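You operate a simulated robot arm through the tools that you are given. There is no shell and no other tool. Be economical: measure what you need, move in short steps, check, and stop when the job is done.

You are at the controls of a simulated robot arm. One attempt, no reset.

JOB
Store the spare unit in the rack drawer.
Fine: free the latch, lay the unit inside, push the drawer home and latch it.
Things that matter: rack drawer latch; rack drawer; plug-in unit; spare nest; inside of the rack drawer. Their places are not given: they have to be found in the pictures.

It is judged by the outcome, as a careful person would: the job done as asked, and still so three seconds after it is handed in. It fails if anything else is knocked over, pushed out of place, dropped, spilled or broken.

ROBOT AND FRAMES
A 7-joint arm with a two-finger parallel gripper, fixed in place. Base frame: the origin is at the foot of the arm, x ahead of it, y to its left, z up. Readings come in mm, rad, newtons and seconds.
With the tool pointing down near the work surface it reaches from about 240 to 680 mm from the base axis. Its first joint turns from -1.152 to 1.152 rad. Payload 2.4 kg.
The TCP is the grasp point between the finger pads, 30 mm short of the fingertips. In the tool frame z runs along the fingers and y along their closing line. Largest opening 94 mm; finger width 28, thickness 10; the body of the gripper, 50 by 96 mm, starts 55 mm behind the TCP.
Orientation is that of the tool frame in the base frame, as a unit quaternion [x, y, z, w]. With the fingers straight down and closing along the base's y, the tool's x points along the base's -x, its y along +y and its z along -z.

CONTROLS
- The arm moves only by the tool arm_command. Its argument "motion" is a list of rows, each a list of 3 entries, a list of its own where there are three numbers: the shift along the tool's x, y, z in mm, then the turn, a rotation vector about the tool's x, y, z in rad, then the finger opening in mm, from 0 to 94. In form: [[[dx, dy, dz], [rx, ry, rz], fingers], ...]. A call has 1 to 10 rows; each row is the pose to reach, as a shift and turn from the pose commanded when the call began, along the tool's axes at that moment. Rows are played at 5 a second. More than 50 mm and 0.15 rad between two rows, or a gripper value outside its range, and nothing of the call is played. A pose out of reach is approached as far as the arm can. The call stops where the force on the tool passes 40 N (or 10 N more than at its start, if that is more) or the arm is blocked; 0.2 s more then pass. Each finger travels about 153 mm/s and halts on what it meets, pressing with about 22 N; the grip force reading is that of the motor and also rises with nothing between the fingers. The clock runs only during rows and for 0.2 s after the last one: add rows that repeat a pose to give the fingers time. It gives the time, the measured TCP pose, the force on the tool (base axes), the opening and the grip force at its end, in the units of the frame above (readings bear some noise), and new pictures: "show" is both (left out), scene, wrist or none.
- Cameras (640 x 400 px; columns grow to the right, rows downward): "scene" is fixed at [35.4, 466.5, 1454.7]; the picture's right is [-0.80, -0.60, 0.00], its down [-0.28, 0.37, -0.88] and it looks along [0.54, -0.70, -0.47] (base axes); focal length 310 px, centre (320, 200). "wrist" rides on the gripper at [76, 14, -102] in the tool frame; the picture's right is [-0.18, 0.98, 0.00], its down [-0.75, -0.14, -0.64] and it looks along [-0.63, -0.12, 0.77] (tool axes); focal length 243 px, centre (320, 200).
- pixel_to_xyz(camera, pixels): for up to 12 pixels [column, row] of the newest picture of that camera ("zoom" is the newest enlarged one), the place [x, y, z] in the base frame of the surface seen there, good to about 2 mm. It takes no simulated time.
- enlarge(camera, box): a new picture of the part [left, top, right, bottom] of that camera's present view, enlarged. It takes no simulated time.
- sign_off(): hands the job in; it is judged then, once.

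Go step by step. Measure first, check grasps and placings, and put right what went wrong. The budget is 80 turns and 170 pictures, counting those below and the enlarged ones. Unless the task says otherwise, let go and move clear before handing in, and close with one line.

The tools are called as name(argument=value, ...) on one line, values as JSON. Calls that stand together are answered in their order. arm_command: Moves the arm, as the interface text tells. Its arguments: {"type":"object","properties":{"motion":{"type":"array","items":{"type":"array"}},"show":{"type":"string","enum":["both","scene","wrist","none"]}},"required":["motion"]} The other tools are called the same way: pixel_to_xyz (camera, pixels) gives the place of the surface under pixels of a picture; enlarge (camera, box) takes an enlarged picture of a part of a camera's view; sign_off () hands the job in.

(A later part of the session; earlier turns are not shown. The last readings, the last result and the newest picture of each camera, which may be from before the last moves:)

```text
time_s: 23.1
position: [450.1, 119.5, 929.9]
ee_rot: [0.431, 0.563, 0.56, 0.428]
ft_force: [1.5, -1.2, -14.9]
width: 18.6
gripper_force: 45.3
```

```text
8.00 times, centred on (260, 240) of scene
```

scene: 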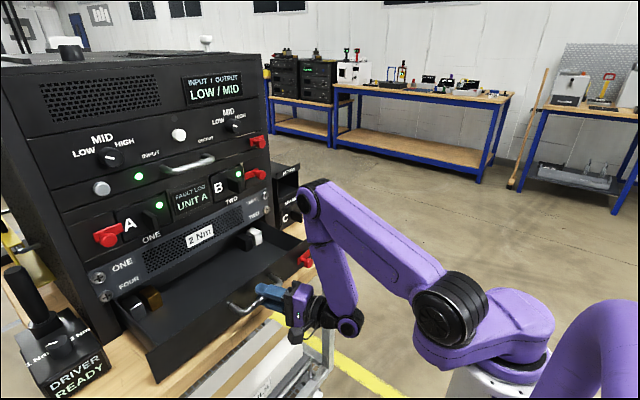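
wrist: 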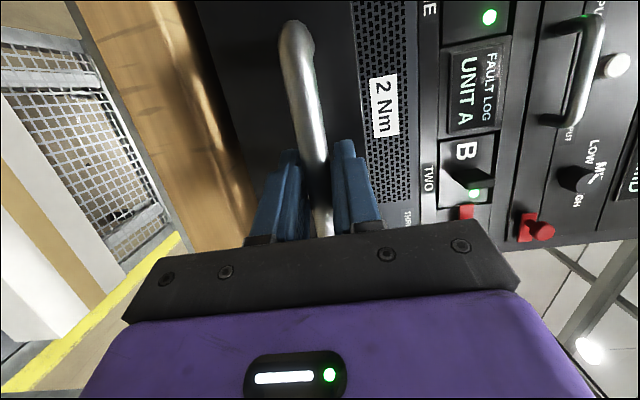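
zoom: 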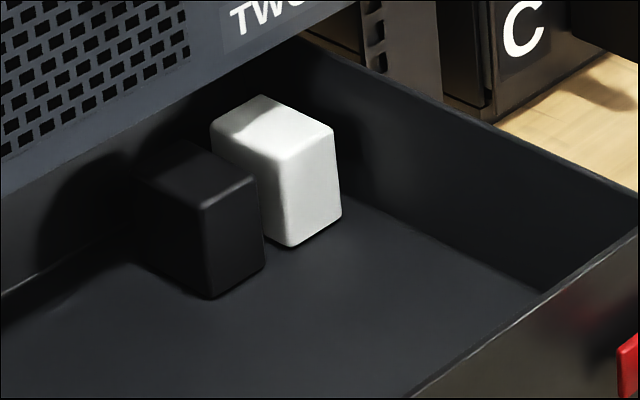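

Floor z≈873.5, front wall top ≈960, side walls ≈930; blocks at x≥670 with y<0 or y>262, so y 20–250 is free. I'll try pulling a bit further to gain room for lowering.

arm_command(motion=[[[2.6, 0, -9.7], [0, 0, 0], 5], [[5.3, 0, -19.3], [0, 0, 0], 5], [[7.9, 0, -29], [0, 0, 0], 5], [[10.5, 0, -38.6], [0, 0, 0], 5]])

```text
time_s: 24.1
position: [411.0, 119.8, 929.4]
ee_rot: [0.428, 0.567, 0.562, 0.424]
ft_force: [9.8, 14.7, -18.5]
width: 19.2
gripper_force: 45.0
out of reach, approached as far as the arm can: row 4
```

scene: 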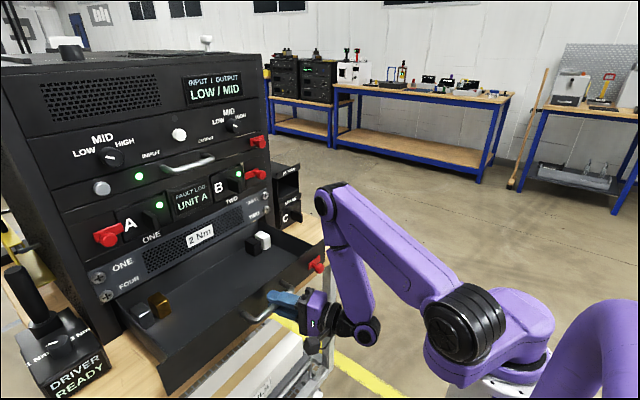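
wrist: 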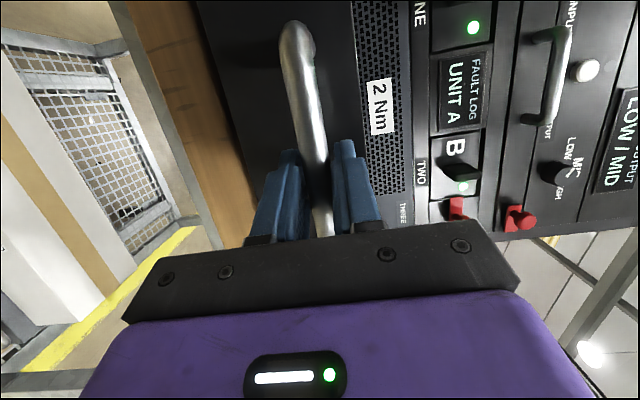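

Drawer is now open ≈220 mm; the arm is at its inner reach. I'll open the fingers and slide sideways (−y) off the handle's end, before the latch knob, watching force.

arm_command(motion=[[[0, 0, 0], [0, 0, 0], 30], [[0, 0, 0], [0, 0, 0], 60], [[-5, 0, -10], [0, 0, 0], 60], [[-10, 0, -20], [0, 0, 0], 60]])

```text
time_s: 25.1
position: [395.0, 102.7, 930.1]
ee_rot: [0.429, 0.562, 0.562, 0.43]
ft_force: [0.7, -0.3, 0.3]
width: 59.9
gripper_force: 0.0
```

scene: 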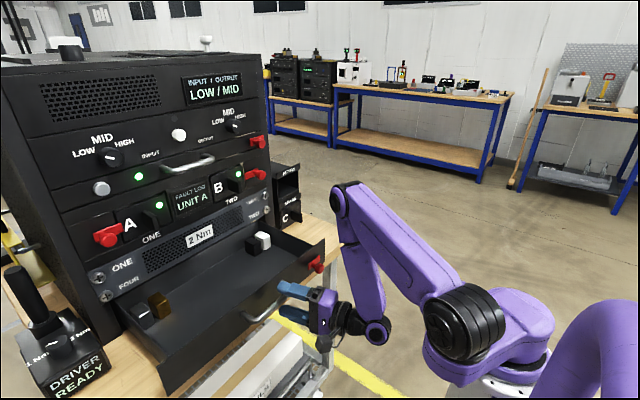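
wrist: 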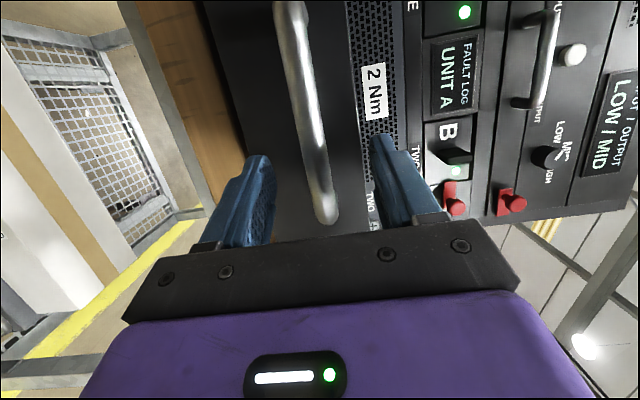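

Released and backing off smoothly. Continue back and right, then rise above the drawer.

arm_command(motion=[[[-10, 0, -15], [0, 0, 0], 60], [[-22, 0, -28], [0, 0, 0], 60], [[-34, 0, -40], [0, 0, 0], 60], [[-34, 40, -40], [0, 0, 0], 60], [[-34, 80, -40], [0, 0, 0], 60], [[-34, 120, -40], [0, 0, 0], 60]])

```text
time_s: 26.5
position: [388.3, 35.4, 1034.4]
ee_rot: [0.429, 0.562, 0.562, 0.429]
ft_force: [0.5, 0.5, 0.8]
width: 60.1
gripper_force: 0.1
out of reach, approached as far as the arm can: row 5, 6
```

scene: 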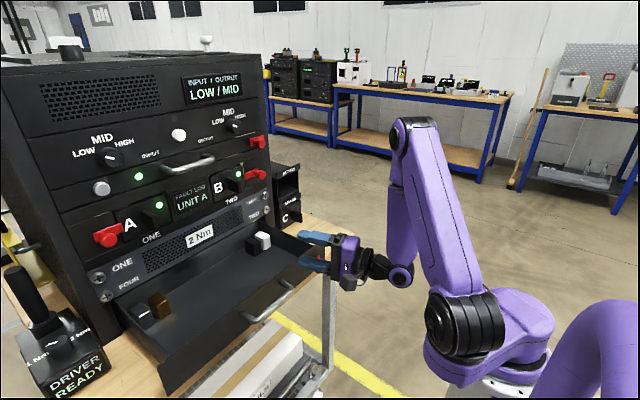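
wrist: 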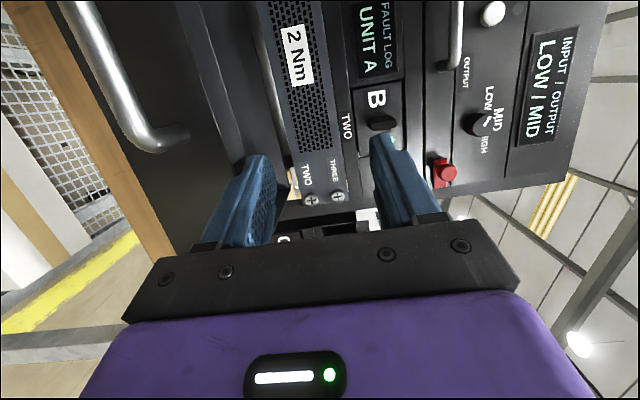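

Clear of the drawer. I'll now rise and reorient to a nearly-downward tool (15° forward tilt, closing along y, camera behind) heading toward (450,-100,1100).

arm_command(motion=[[[-14.7, 6.6, 2.4], [0.0888, 0.0624, -0.0885], 60], [[-29.4, 13.2, 4.9], [0.1776, 0.1248, -0.177], 60], [[-44, 19.8, 7.3], [0.2664, 0.1872, -0.2655], 60], [[-58.7, 26.4, 9.8], [0.3552, 0.2496, -0.354], 60], [[-73.4, 33, 12.2], [0.444, 0.312, -0.4425], 60], [[-88, 39.6, 14.6], [0.5328, 0.3744, -0.531], 60], [[-102.7, 46.2, 17], [0.6216, 0.4368, -0.6195], 60], [[-117.4, 52.8, 19.5], [0.7104, 0.4992, -0.708], 60], [[-132, 59.4, 22], [0.7992, 0.5616, -0.7965], 60], [[-146.7, 66, 24.4], [0.888, 0.624, -0.885], 60]], show="none")

arm_command(motion=[[[0, 0, 0], [0.0888, 0.0624, -0.0885], 60], [[0, 0, 0], [0.1776, 0.1248, -0.177], 60], [[0, 0, 0], [0.2664, 0.1872, -0.2655], 60]])

```text
time_s: 28.7
position: [450.5, -98.6, 1101.0]
ee_rot: [0.113, 0.957, 0.148, 0.221]
ft_force: [0.0, -0.2, -0.3]
width: 59.9
gripper_force: 0.1
```

```text
time_s: 29.5
position: [452.6, -99.7, 1100.6]
ee_rot: [0.001, 0.991, -0.001, 0.131]
ft_force: [-0.2, -0.9, 0.2]
width: 60.1
gripper_force: 0.0
```

scene: 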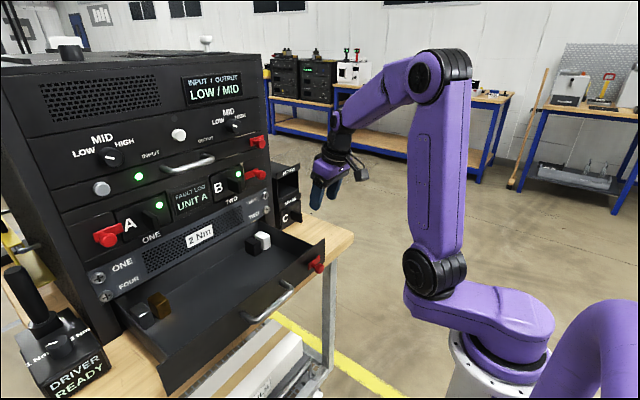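
wrist: 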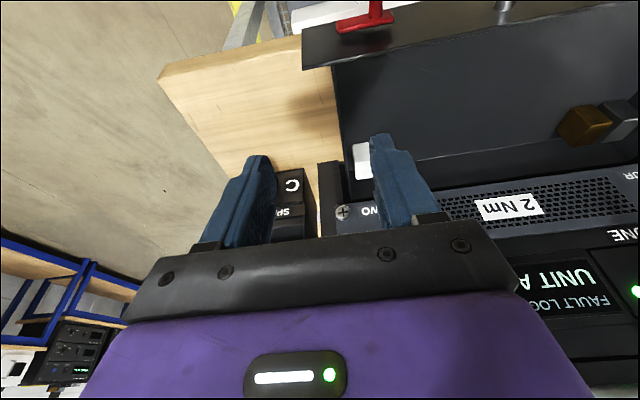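

Orientation is right (15° tilt). I'll go to a spot above and in front of the unit's blade grip, then look.

arm_command(motion=[[[-24.7, -22.6, 21.3], [0, 0, 0], 50], [[-49.4, -45.2, 42.7], [0, 0, 0], 50], [[-74.2, -67.8, 64], [0, 0, 0], 50], [[-98.9, -90.4, 85.4], [0, 0, 0], 50], [[-123.6, -113.3, 106.7], [0, 0, 0], 50], [[-140, -113.3, 137], [0, 0, 0], 50]])

enlarge(camera="wrist", box=[200, 60, 440, 240])

enlarge(camera="scene", box=[250, 130, 380, 240])

```text
time_s: 30.9
position: [622.7, -215.5, 1005.6]
ee_rot: [0.001, 0.991, 0.0, 0.13]
ft_force: [-0.4, 0.1, 0.0]
width: 50.0
gripper_force: 0.0
```

scene: 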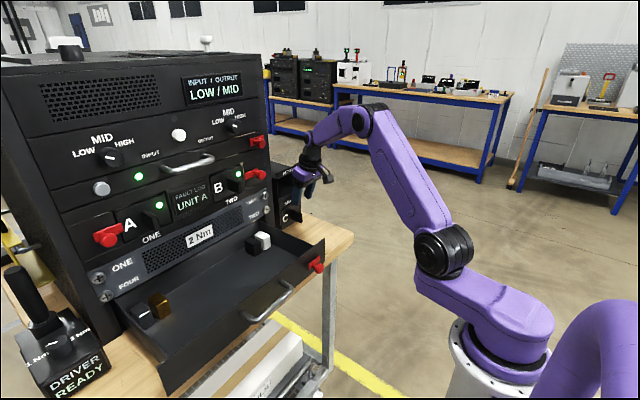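
wrist: 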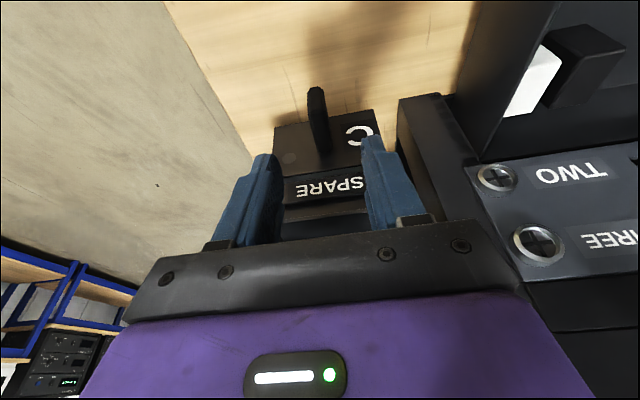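

```text
2.22 times, centred on (320, 150) of wrist
```

zoom: 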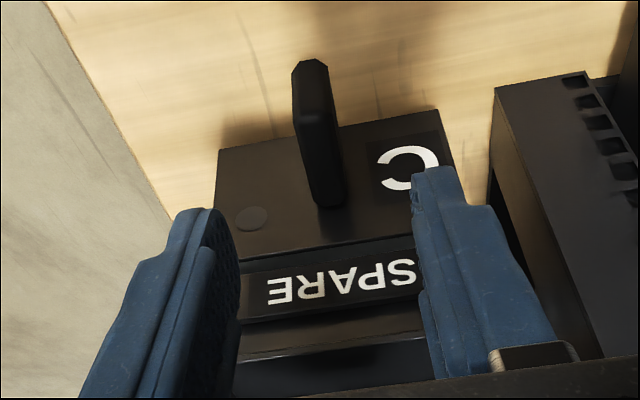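

```text
3.64 times, centred on (315, 185) of scene
```

zoom: 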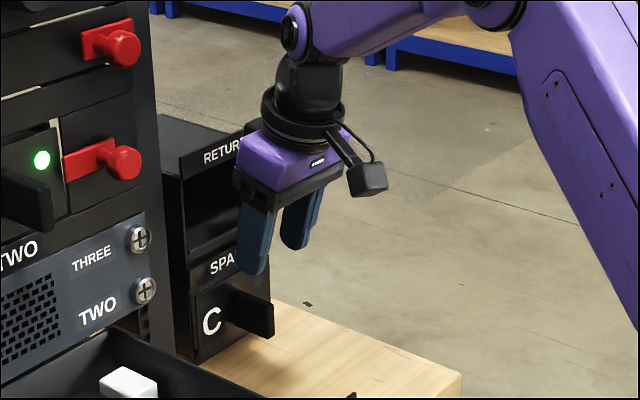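

Tool is above and in front of the unit. I'll measure the blade edges from this view (zoom lost, so on the wrist picture near (318,90)–(320,150)).

pixel_to_xyz(camera="wrist", pixels=[[316, 90], [310, 100], [324, 100], [318, 110], [312, 130], [330, 130], [320, 150], [318, 88], [276, 128], [364, 112], [290, 170], [325, 145]])

```text
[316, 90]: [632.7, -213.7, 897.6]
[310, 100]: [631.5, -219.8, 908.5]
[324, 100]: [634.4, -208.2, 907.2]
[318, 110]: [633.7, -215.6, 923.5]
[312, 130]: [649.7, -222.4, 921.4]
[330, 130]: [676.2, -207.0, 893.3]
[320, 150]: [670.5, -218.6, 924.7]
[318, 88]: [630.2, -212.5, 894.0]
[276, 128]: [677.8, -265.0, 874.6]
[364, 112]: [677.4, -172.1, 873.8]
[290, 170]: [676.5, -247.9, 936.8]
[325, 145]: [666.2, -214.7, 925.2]
```

Blade spans y −208…−222, x 632–677, z 893–926. Descending along the tool axis to (649,−215,914) and closing.

arm_command(motion=[[[0, 0.5, 30], [0, 0, 0], 50], [[-1, 0.5, 60], [0, 0, 0], 50], [[-1.3, 0.5, 80], [0, 0, 0], 50], [[-1.3, 0.5, 95], [0, 0, 0], 50], [[-1.3, 0.5, 95], [0, 0, 0], 25], [[-1.3, 0.5, 95], [0, 0, 0], 5], [[-1.3, 0.5, 95], [0, 0, 0], 5]])

enlarge(camera="scene", box=[250, 150, 330, 250])

```text
time_s: 32.5
position: [649.5, -212.9, 911.7]
ee_rot: [0.001, 0.991, 0.0, 0.13]
ft_force: [0.4, -0.5, -0.3]
width: 18.3
gripper_force: 21.6
```

scene: 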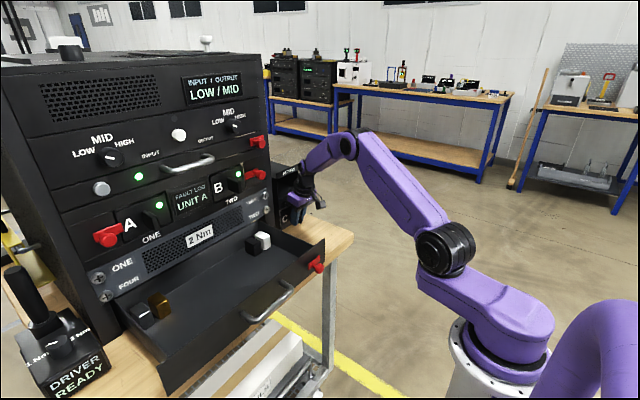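
wrist: 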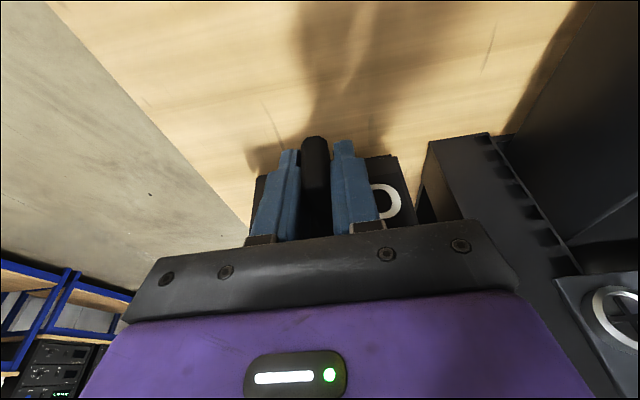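

```text
4.00 times, centred on (290, 200) of scene
```

zoom: 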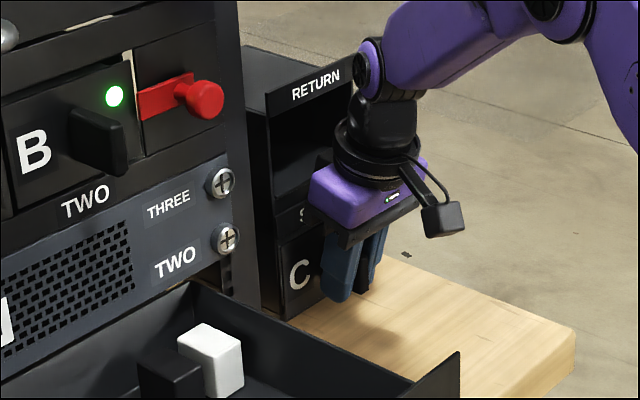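

Blade appears gripped (18.3 mm, force still rising). I'll hold a moment, then pull the unit straight out along −x.

arm_command(motion=[[[0, 0, 0], [0, 0, 0], 2], [[0, 0, 0], [0, 0, 0], 2], [[9.7, 0, -2.6], [0, 0, 0], 2], [[19.3, 0, -5.2], [0, 0, 0], 2], [[29, 0, -7.8], [0, 0, 0], 2], [[38.6, 0, -10.4], [0, 0, 0], 2]])

enlarge(camera="scene", box=[250, 150, 330, 250])

```text
time_s: 33.9
position: [607.1, -211.8, 912.3]
ee_rot: [0.0, 0.991, 0.001, 0.13]
ft_force: [1.2, 0.8, -0.4]
width: 18.3
gripper_force: 22.1
```

scene: 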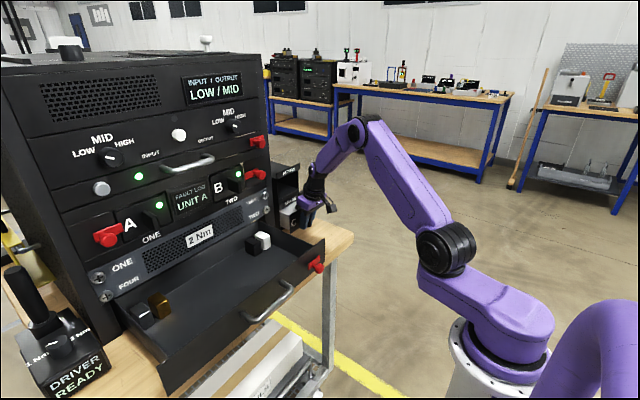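
wrist: 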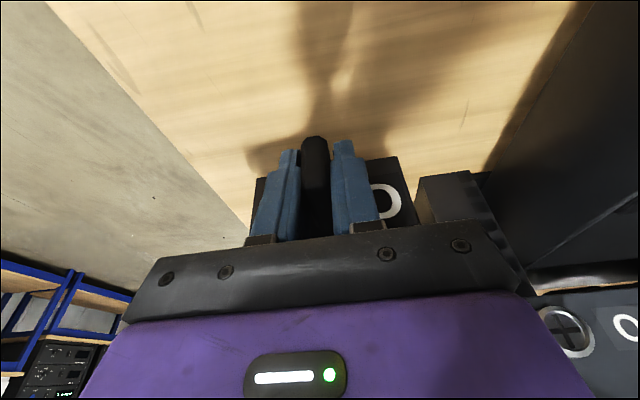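

```text
4.00 times, centred on (290, 200) of scene
```

zoom: 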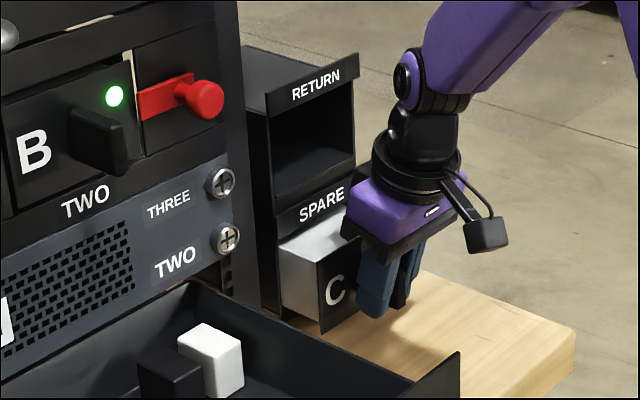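

The unit is sliding out straight. Pulling another 50 mm.

arm_command(motion=[[[9.7, 0, -2.6], [0, 0, 0], 2], [[19.3, 0, -5.2], [0, 0, 0], 2], [[29, 0, -7.8], [0, 0, 0], 2], [[38.6, 0, -10.4], [0, 0, 0], 2], [[48.3, 0, -13], [0, 0, 0], 2]], show="scene")

enlarge(camera="scene", box=[250, 150, 330, 250])

```text
time_s: 35.1
position: [557.1, -211.8, 913.5]
ee_rot: [0.001, 0.991, 0.001, 0.13]
ft_force: [-0.2, 0.6, 0.5]
width: 18.3
gripper_force: 21.5
```

scene: 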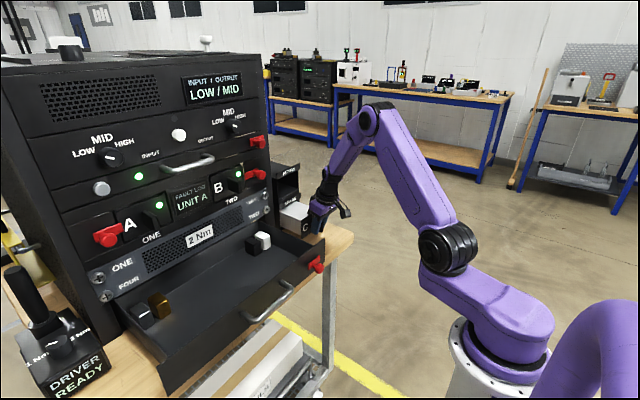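

```text
4.00 times, centred on (290, 200) of scene
```

zoom: 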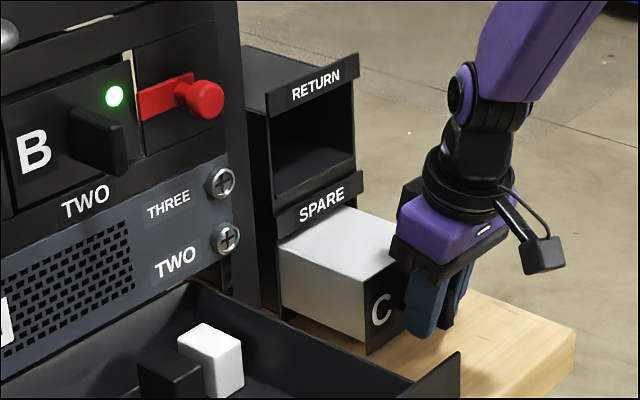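

Still in the nest at 92 mm out. Continue pulling.

arm_command(motion=[[[9.7, 0, -2.6], [0, 0, 0], 2], [[19.3, 0, -5.2], [0, 0, 0], 2], [[29, 0, -7.8], [0, 0, 0], 2], [[38.6, 0, -10.4], [0, 0, 0], 2]], show="scene")

enlarge(camera="scene", box=[250, 150, 330, 250])

```text
time_s: 36.1
position: [518.2, -213.6, 913.9]
ee_rot: [0.001, 0.991, 0.0, 0.131]
ft_force: [-0.2, -0.5, 0.3]
width: 18.7
gripper_force: 22.1
```

scene: 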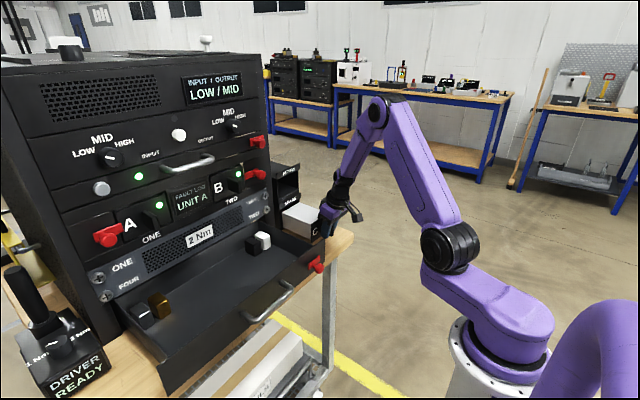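

```text
4.00 times, centred on (290, 200) of scene
```

zoom: 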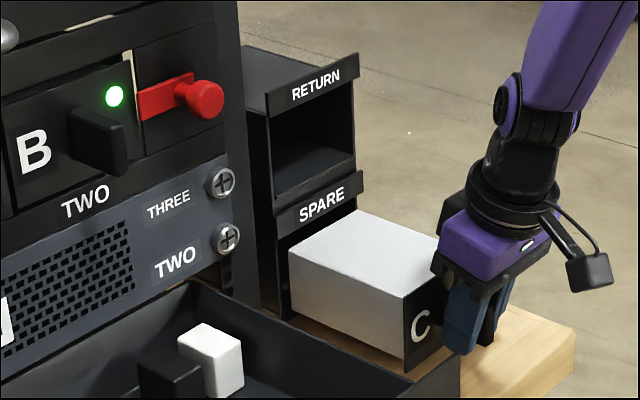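

The rear end seems nearly out. I'll measure the silver body corners.

pixel_to_xyz(camera="zoom", pixels=[[294, 254], [292, 300], [345, 213], [400, 290], [330, 240], [400, 350], [350, 212], [298, 310], [430, 250], [296, 280]])

```text
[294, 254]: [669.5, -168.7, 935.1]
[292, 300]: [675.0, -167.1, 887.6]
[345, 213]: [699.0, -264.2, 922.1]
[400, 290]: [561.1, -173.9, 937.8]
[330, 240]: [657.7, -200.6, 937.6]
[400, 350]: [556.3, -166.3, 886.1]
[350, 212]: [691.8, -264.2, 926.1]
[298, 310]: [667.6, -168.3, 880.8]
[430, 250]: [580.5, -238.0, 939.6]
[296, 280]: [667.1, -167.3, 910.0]
```

Body length is at least ~126 mm. Pulling out another 30 mm.

arm_command(motion=[[[9.7, 0, -2.6], [0, 0, 0], 2], [[19.3, 0, -5.2], [0, 0, 0], 2], [[29, 0, -7.8], [0, 0, 0], 2]], show="scene")

enlarge(camera="scene", box=[250, 150, 330, 250])

```text
time_s: 36.9
position: [487.6, -212.8, 914.5]
ee_rot: [0.0, 0.991, 0.0, 0.132]
ft_force: [-0.1, -0.4, -0.1]
width: 18.2
gripper_force: 22.0
```

scene: 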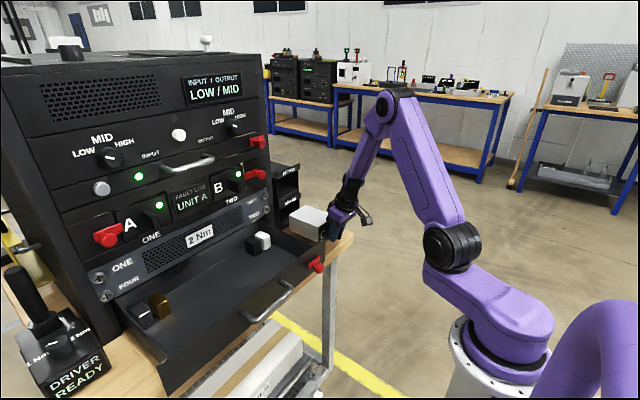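

```text
4.00 times, centred on (290, 200) of scene
```

zoom: 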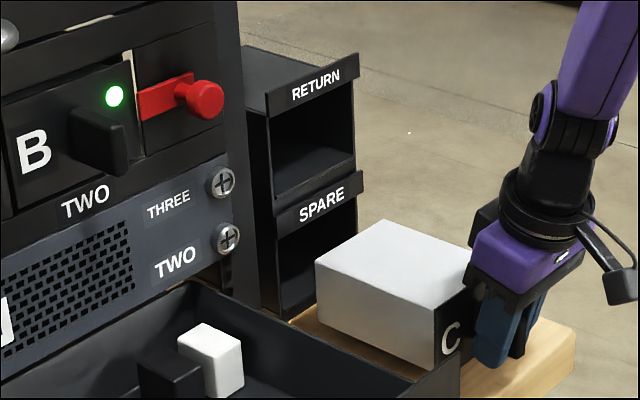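

pixel_to_xyz(camera="zoom", pixels=[[318, 264], [319, 290], [384, 224], [322, 320], [440, 300], [460, 290], [345, 262], [430, 360], [400, 280]])

```text
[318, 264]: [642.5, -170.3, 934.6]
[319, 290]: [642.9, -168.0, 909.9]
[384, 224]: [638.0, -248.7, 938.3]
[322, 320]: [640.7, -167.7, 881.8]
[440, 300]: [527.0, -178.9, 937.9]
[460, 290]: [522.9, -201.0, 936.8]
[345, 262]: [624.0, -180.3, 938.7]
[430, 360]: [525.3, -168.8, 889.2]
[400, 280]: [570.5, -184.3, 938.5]
```

Unit is clear of the nest: rear x≈643 (128 mm deep), level, bottom ≈ TCP−38. I'll lift it ~106 mm straight up and check it doesn't sag, and measure the chassis edge above the drawer.

arm_command(motion=[[[-3.9, 0, -14.5], [0, 0, 0], 2], [[-7.8, 0, -29], [0, 0, 0], 2], [[-13, 0, -48.3], [0, 0, 0], 2], [[-18.1, 0, -67.6], [0, 0, 0], 2], [[-23.3, 0, -86.9], [0, 0, 0], 2], [[-27.5, 0, -102.4], [0, 0, 0], 2], [[-27.5, 0, -102.4], [0, 0, 0], 2]])

enlarge(camera="scene", box=[240, 130, 380, 230])

pixel_to_xyz(camera="scene", pixels=[[180, 264], [180, 266], [180, 268], [180, 270], [180, 272], [200, 262], [200, 265], [220, 254], [220, 250], [185, 320], [240, 295], [270, 280]])

```text
time_s: 38.5
position: [487.2, -212.5, 1019.1]
ee_rot: [0.001, 0.991, 0.0, 0.131]
ft_force: [0.0, 1.0, -5.4]
width: 18.3
gripper_force: 22.1
```

scene: 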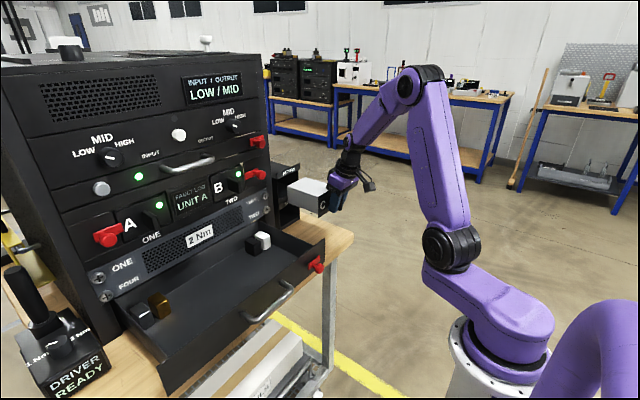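
wrist: 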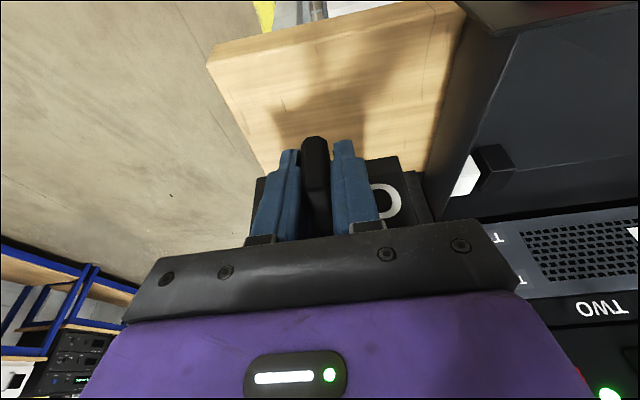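

```text
4.00 times, centred on (310, 180) of scene
```

zoom: 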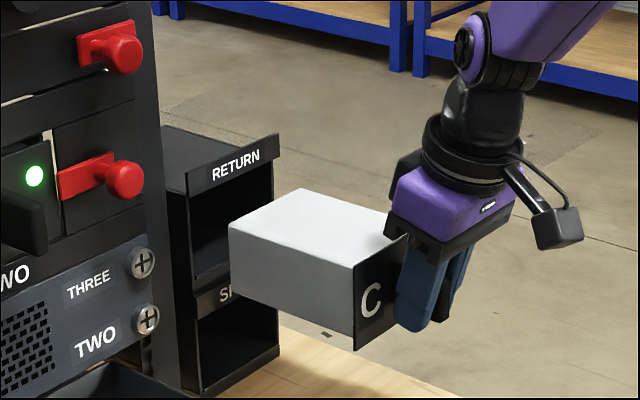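

```text
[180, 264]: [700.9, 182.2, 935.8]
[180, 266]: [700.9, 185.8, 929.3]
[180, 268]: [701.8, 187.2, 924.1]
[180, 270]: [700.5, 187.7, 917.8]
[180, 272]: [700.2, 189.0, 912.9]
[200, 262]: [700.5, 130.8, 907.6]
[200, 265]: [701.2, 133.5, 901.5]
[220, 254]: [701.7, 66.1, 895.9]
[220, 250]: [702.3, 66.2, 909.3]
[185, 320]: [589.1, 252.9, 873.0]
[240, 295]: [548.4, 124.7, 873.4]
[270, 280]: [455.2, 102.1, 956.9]
```

Unit held level. The drawer's rear wall is at x≈700 and the front inner wall ≈466, so 234 mm inside depth. Checking the unit's pose and the chassis lower edge.

pixel_to_xyz(camera="zoom", pixels=[[233, 232], [300, 192], [350, 262], [290, 235], [235, 285], [350, 330]])

pixel_to_xyz(camera="scene", pixels=[[180, 252], [180, 254], [180, 256], [180, 258], [180, 260], [180, 262], [200, 246], [200, 249], [200, 252], [200, 255], [240, 299], [250, 293]])

```text
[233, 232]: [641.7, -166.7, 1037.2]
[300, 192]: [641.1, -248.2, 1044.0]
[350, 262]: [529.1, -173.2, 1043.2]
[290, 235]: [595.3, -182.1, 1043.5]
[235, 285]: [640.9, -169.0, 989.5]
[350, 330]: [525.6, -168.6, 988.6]
```

```text
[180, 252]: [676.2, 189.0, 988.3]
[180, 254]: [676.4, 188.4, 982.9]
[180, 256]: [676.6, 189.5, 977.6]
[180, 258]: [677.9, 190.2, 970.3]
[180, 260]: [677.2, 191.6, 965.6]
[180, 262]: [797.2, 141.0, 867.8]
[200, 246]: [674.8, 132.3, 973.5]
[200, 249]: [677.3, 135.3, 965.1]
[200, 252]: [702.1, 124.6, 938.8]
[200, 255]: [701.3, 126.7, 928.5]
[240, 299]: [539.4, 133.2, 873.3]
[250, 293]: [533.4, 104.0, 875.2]
```

Unit is level (top = TCP+24.5); chassis lower edge z≈962. Now carry it sideways to y≈130 at this height.

arm_command(motion=[[[0, 20, 0], [0, 0, 0], 2], [[0, 48, 0], [0, 0, 0], 2], [[0, 84, 0], [0, 0, 0], 2], [[0, 122, 0], [0, 0, 0], 2], [[0, 160, 0], [0, 0, 0], 2], [[0, 198, 0], [0, 0, 0], 2], [[0, 236, 0], [0, 0, 0], 2], [[0, 274, 0], [0, 0, 0], 2], [[0, 310, 0], [0, 0, 0], 2], [[0, 342, 0], [0, 0, 0], 2]])

enlarge(camera="scene", box=[100, 180, 340, 330])

```text
time_s: 40.7
position: [487.7, 129.9, 1018.1]
ee_rot: [0.001, 0.991, 0.0, 0.131]
ft_force: [0.1, 0.4, -5.0]
width: 18.3
gripper_force: 22.3
```

scene: 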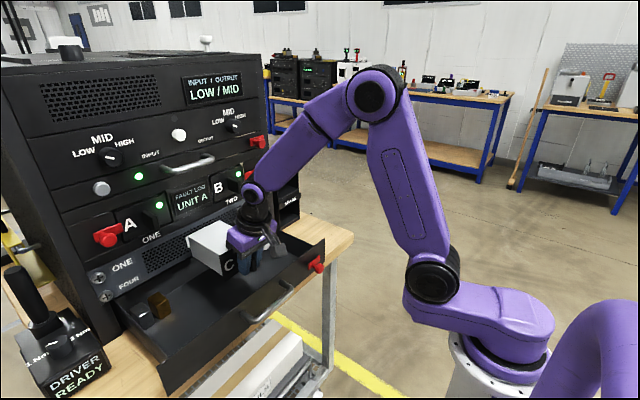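
wrist: 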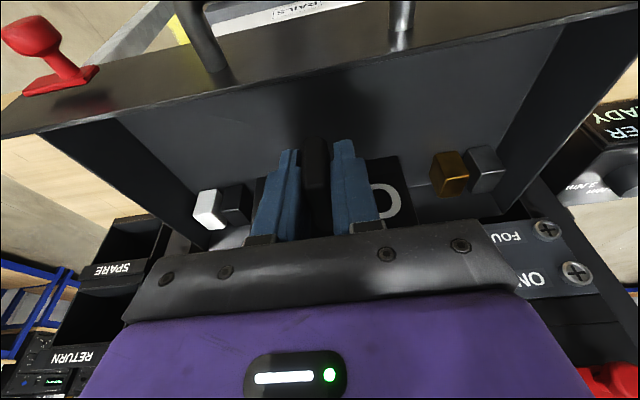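

```text
2.67 times, centred on (220, 255) of scene
```

zoom: 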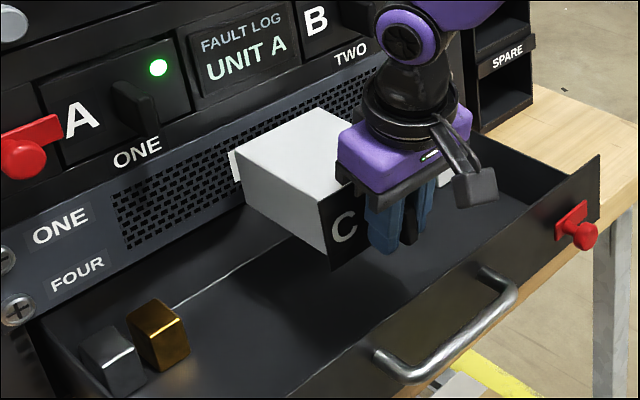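

Unit is over the free middle of the drawer. Lowering to ~12 mm above the floor (rear at x≈658, front wall at 466).

arm_command(motion=[[[-14.5, 0, 3.9], [0, 0, 0], 2], [[-9.3, 0, 23.2], [0, 0, 0], 2], [[-4.1, 0, 42.5], [0, 0, 0], 2], [[1, 0, 61.9], [0, 0, 0], 2], [[6, 0, 80], [0, 0, 0], 2], [[9.8, 0, 94.7], [0, 0, 0], 2], [[9.8, 0, 94.7], [0, 0, 0], 2]])

enlarge(camera="scene", box=[140, 200, 340, 340])

```text
time_s: 42.3
position: [503.5, 129.6, 924.8]
ee_rot: [0.0, 0.991, -0.001, 0.131]
ft_force: [0.3, -0.5, -4.8]
width: 18.4
gripper_force: 22.1
```

scene: 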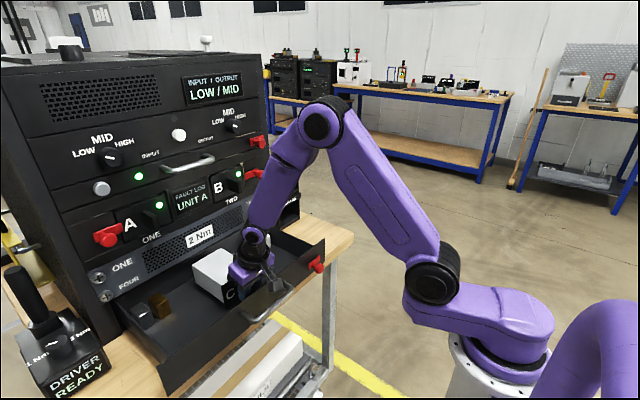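
wrist: 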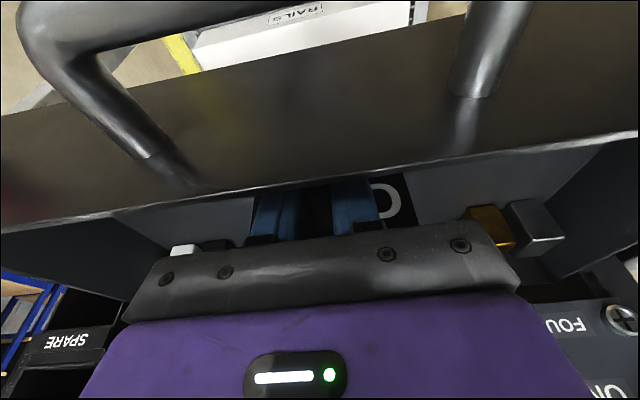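

```text
2.86 times, centred on (240, 270) of scene
```

zoom: 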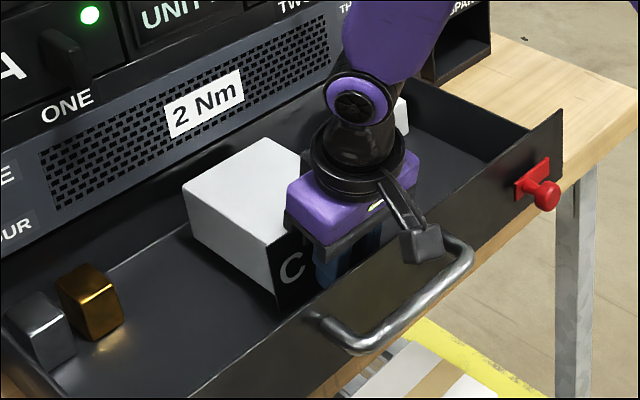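

Clean so far. I'll shift 22 mm rearward (rear ≈680, wall 700), then set down on the floor.

arm_command(motion=[[[-10.6, 0, 2.8], [0, 0, 0], 2], [[-21.2, 0, 5.7], [0, 0, 0], 2], [[-20.2, 0, 9.6], [0, 0, 0], 2], [[-19.1, 0, 13.4], [0, 0, 0], 2], [[-18.4, 0, 16.3], [0, 0, 0], 2], [[-18.4, 0, 16.3], [0, 0, 0], 2]])

enlarge(camera="scene", box=[140, 200, 340, 340])

```text
time_s: 43.7
position: [526.0, 130.8, 916.5]
ee_rot: [0.0, 0.991, 0.002, 0.133]
ft_force: [-0.1, -2.6, 15.9]
width: 18.5
gripper_force: 22.3
```

scene: 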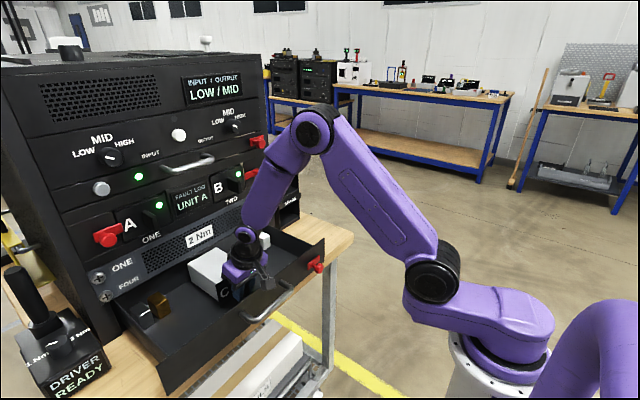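
wrist: 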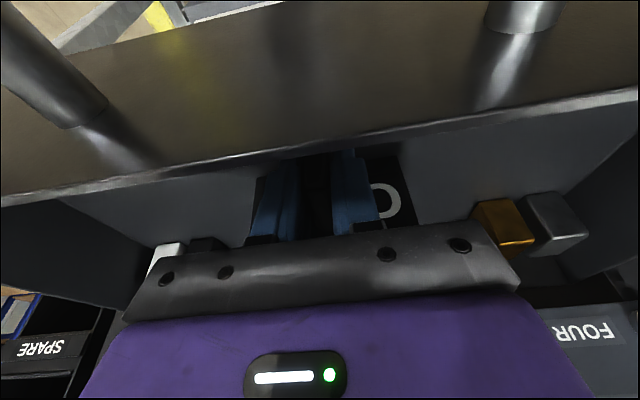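

```text
2.86 times, centred on (240, 270) of scene
```

zoom: 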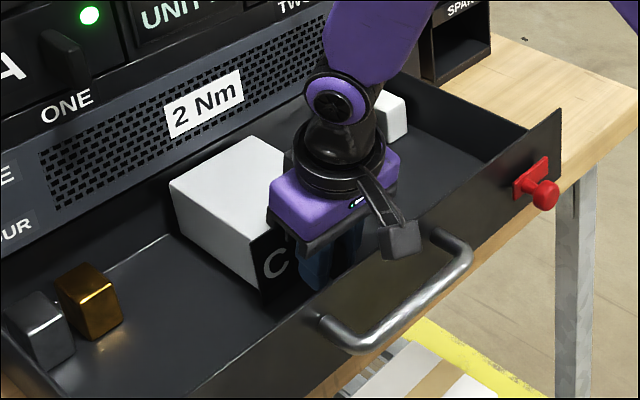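

Contact with the floor (fz 16 N). Release and retreat upward along the tool axis.

arm_command(motion=[[[0, 0, -3], [0, 0, 0], 18], [[0, 0, -3], [0, 0, 0], 40], [[0, 0, -3], [0, 0, 0], 50], [[5, 0, -25], [0, 0, 0], 50], [[0, 0, -60], [0, 0, 0], 50], [[0, 0, -100], [0, 0, 0], 50], [[0, 0, -140], [0, 0, 0], 50]])

enlarge(camera="scene", box=[140, 200, 340, 340])

```text
time_s: 45.3
position: [487.0, 131.2, 1048.1]
ee_rot: [0.0, 0.991, 0.0, 0.131]
ft_force: [0.4, -0.3, -0.5]
width: 49.9
gripper_force: 0.2
```

scene: 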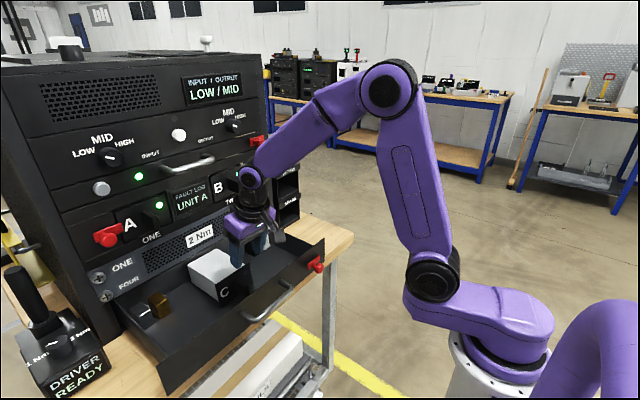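
wrist: 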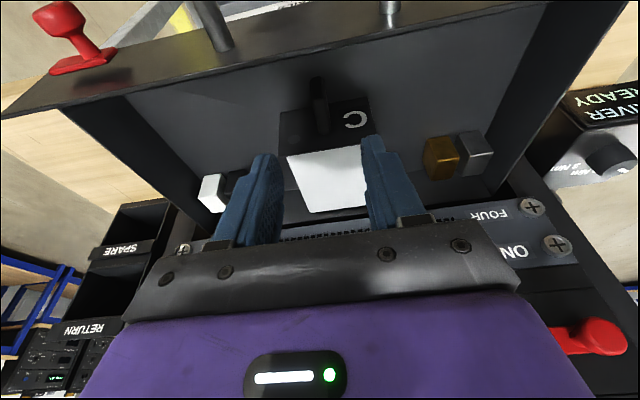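

```text
2.86 times, centred on (240, 270) of scene
```

zoom: 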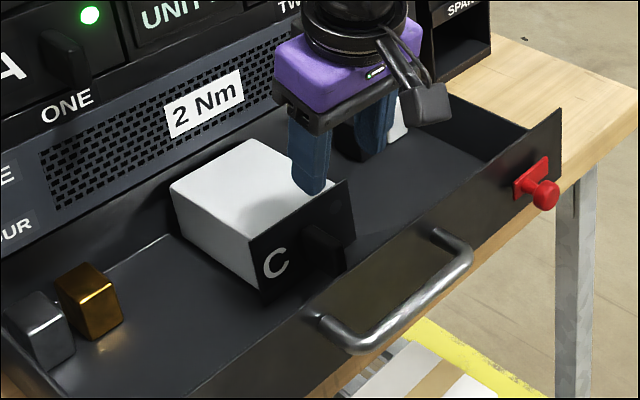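

Unit sits flat in the drawer, blocks untouched. Next I'll close the fingers, move in front of the handle bar at (370,120) and lower to bar height to push the drawer home.

arm_command(motion=[[[0, 0, -20], [0, 0, 0], 0], [[38, -4, -30], [0, 0, 0], 0], [[76, -8, -30], [0, 0, 0], 0], [[113, -11, -30.3], [0, 0, 0], 0], [[121, -11, 0], [0, 0, 0], 0], [[130, -11, 35], [0, 0, 0], 0], [[138, -11, 65], [0, 0, 0], 0], [[143, -11, 83], [0, 0, 0], 0]])

enlarge(camera="scene", box=[140, 200, 380, 370])

```text
time_s: 47.1
position: [371.9, 120.6, 930.5]
ee_rot: [-0.002, 0.991, 0.001, 0.131]
ft_force: [0.2, -0.1, -0.2]
width: 0.0
gripper_force: 21.7
```

scene: 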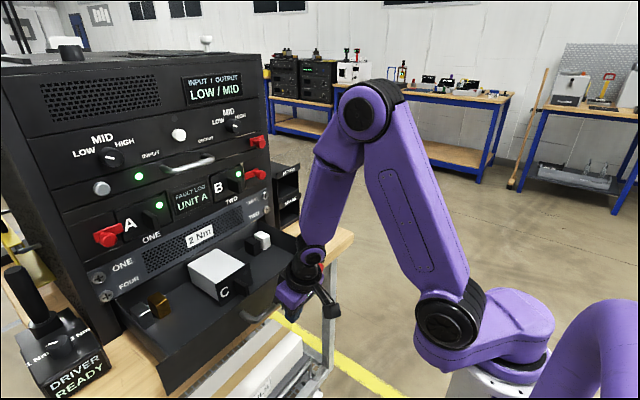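
wrist: 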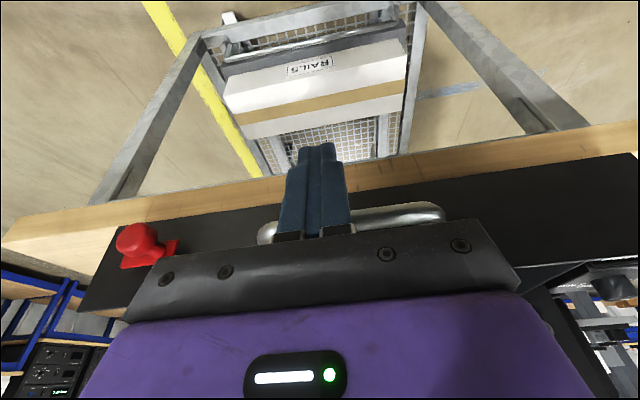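

```text
2.35 times, centred on (260, 285) of scene
```

zoom: 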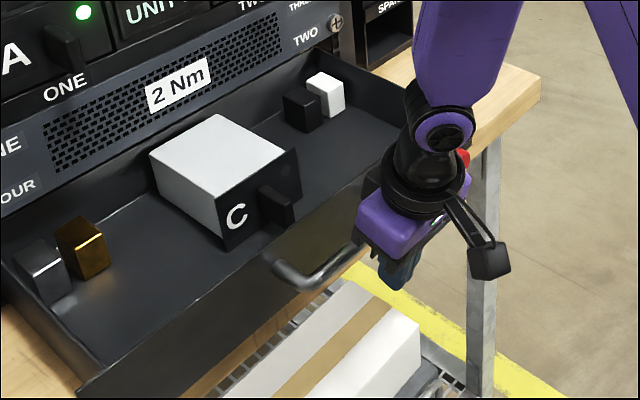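

In front of the bar with closed fingers. Pushing +x gently, 12 mm per row.

arm_command(motion=[[[-11.6, 0, 3.1], [0, 0, 0], 0], [[-23.2, 0, 6.2], [0, 0, 0], 0], [[-34.8, 0, 9.3], [0, 0, 0], 0], [[-46.4, 0, 12.4], [0, 0, 0], 0], [[-58, 0, 15.5], [0, 0, 0], 0], [[-69.6, 0, 18.6], [0, 0, 0], 0], [[-81.1, 0, 21.8], [0, 0, 0], 0], [[-92.7, 0, 24.9], [0, 0, 0], 0], [[-104.3, 0, 28], [0, 0, 0], 0], [[-115.9, 0, 31.1], [0, 0, 0], 0]])

enlarge(camera="scene", box=[140, 200, 380, 370])

```text
time_s: 49.3
position: [493.0, 119.3, 932.1]
ee_rot: [0.001, 0.991, 0.001, 0.133]
ft_force: [-0.2, 0.2, 0.7]
width: 0.1
gripper_force: 21.7
```

scene: 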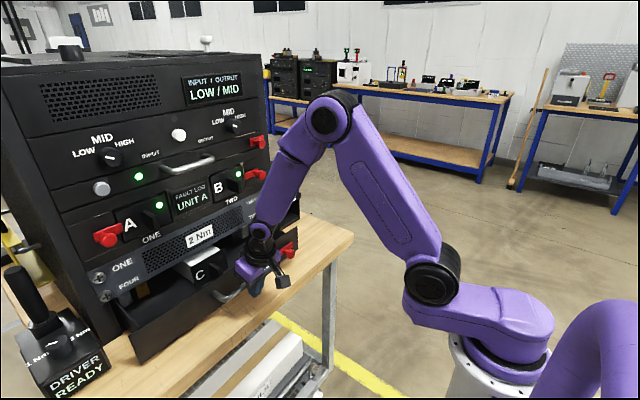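
wrist: 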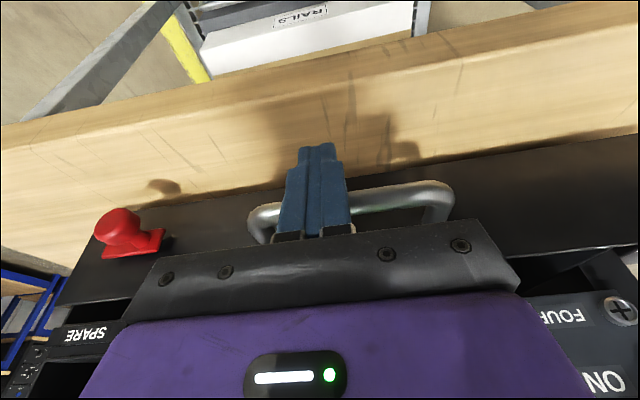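

```text
2.35 times, centred on (260, 285) of scene
```

zoom: 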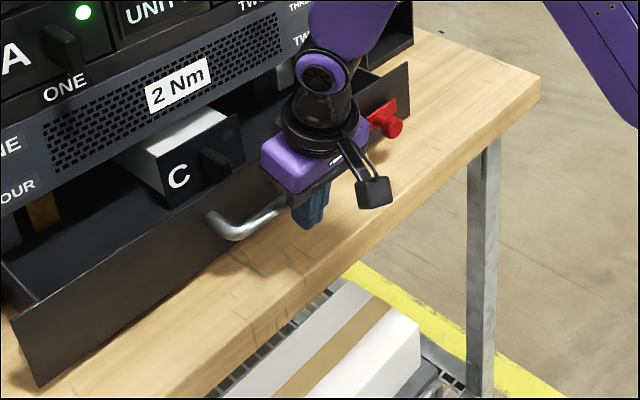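

Drawer closes smoothly and the unit passes below the chassis edge. Continue pushing, watching force.

arm_command(motion=[[[-11.6, 0, 3.1], [0, 0, 0], 0], [[-23.2, 0, 6.2], [0, 0, 0], 0], [[-34.8, 0, 9.3], [0, 0, 0], 0], [[-46.4, 0, 12.4], [0, 0, 0], 0], [[-58, 0, 15.5], [0, 0, 0], 0], [[-69.6, 0, 18.6], [0, 0, 0], 0], [[-81.1, 0, 21.8], [0, 0, 0], 0], [[-92.7, 0, 24.9], [0, 0, 0], 0], [[-104.3, 0, 28], [0, 0, 0], 0]])

enlarge(camera="scene", box=[140, 180, 340, 320])

```text
time_s: 51.3
position: [600.8, 118.8, 932.8]
ee_rot: [0.001, 0.991, 0.001, 0.132]
ft_force: [0.1, -0.5, 0.1]
width: 0.0
gripper_force: 21.9
```

scene: 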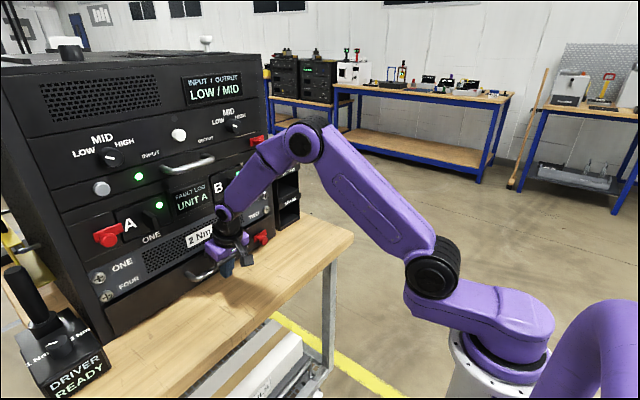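
wrist: 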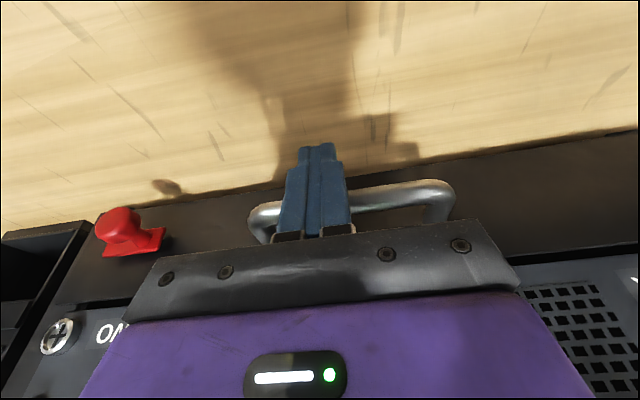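

```text
2.86 times, centred on (240, 250) of scene
```

zoom: 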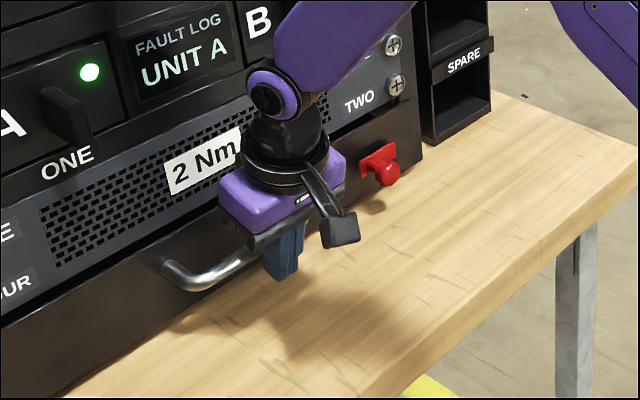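

Nearly home. Finish with small 4 mm steps until resistance.

arm_command(motion=[[[-3.9, 0, 1], [0, 0, 0], 0], [[-7.7, 0, 2.1], [0, 0, 0], 0], [[-11.6, 0, 3.1], [0, 0, 0], 0], [[-15.5, 0, 4.1], [0, 0, 0], 0], [[-19.3, 0, 5.2], [0, 0, 0], 0], [[-23.2, 0, 6.2], [0, 0, 0], 0]], show="scene")

pixel_to_xyz(camera="scene", pixels=[[140, 300], [130, 315], [160, 300], [105, 300], [262, 238], [250, 248]])

```text
time_s: 52.6
position: [614.1, 119.9, 928.5]
ee_rot: [-0.002, 0.993, -0.001, 0.119]
ft_force: [-4.4, -0.1, -0.3]
width: 0.0
gripper_force: 22.1
stopped in row 6: the force on the tool passed its limit (the readings are from after the stop); the commanded pose is now the measured one
```

scene: 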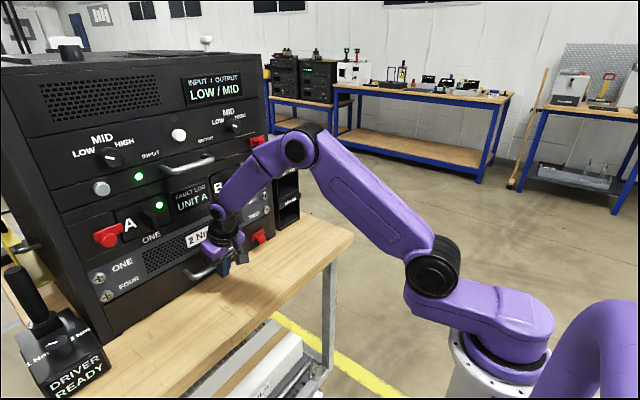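

```text
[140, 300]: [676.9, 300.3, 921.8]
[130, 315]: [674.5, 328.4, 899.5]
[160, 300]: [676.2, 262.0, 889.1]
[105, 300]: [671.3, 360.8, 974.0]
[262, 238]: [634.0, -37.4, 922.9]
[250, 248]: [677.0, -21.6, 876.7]
```

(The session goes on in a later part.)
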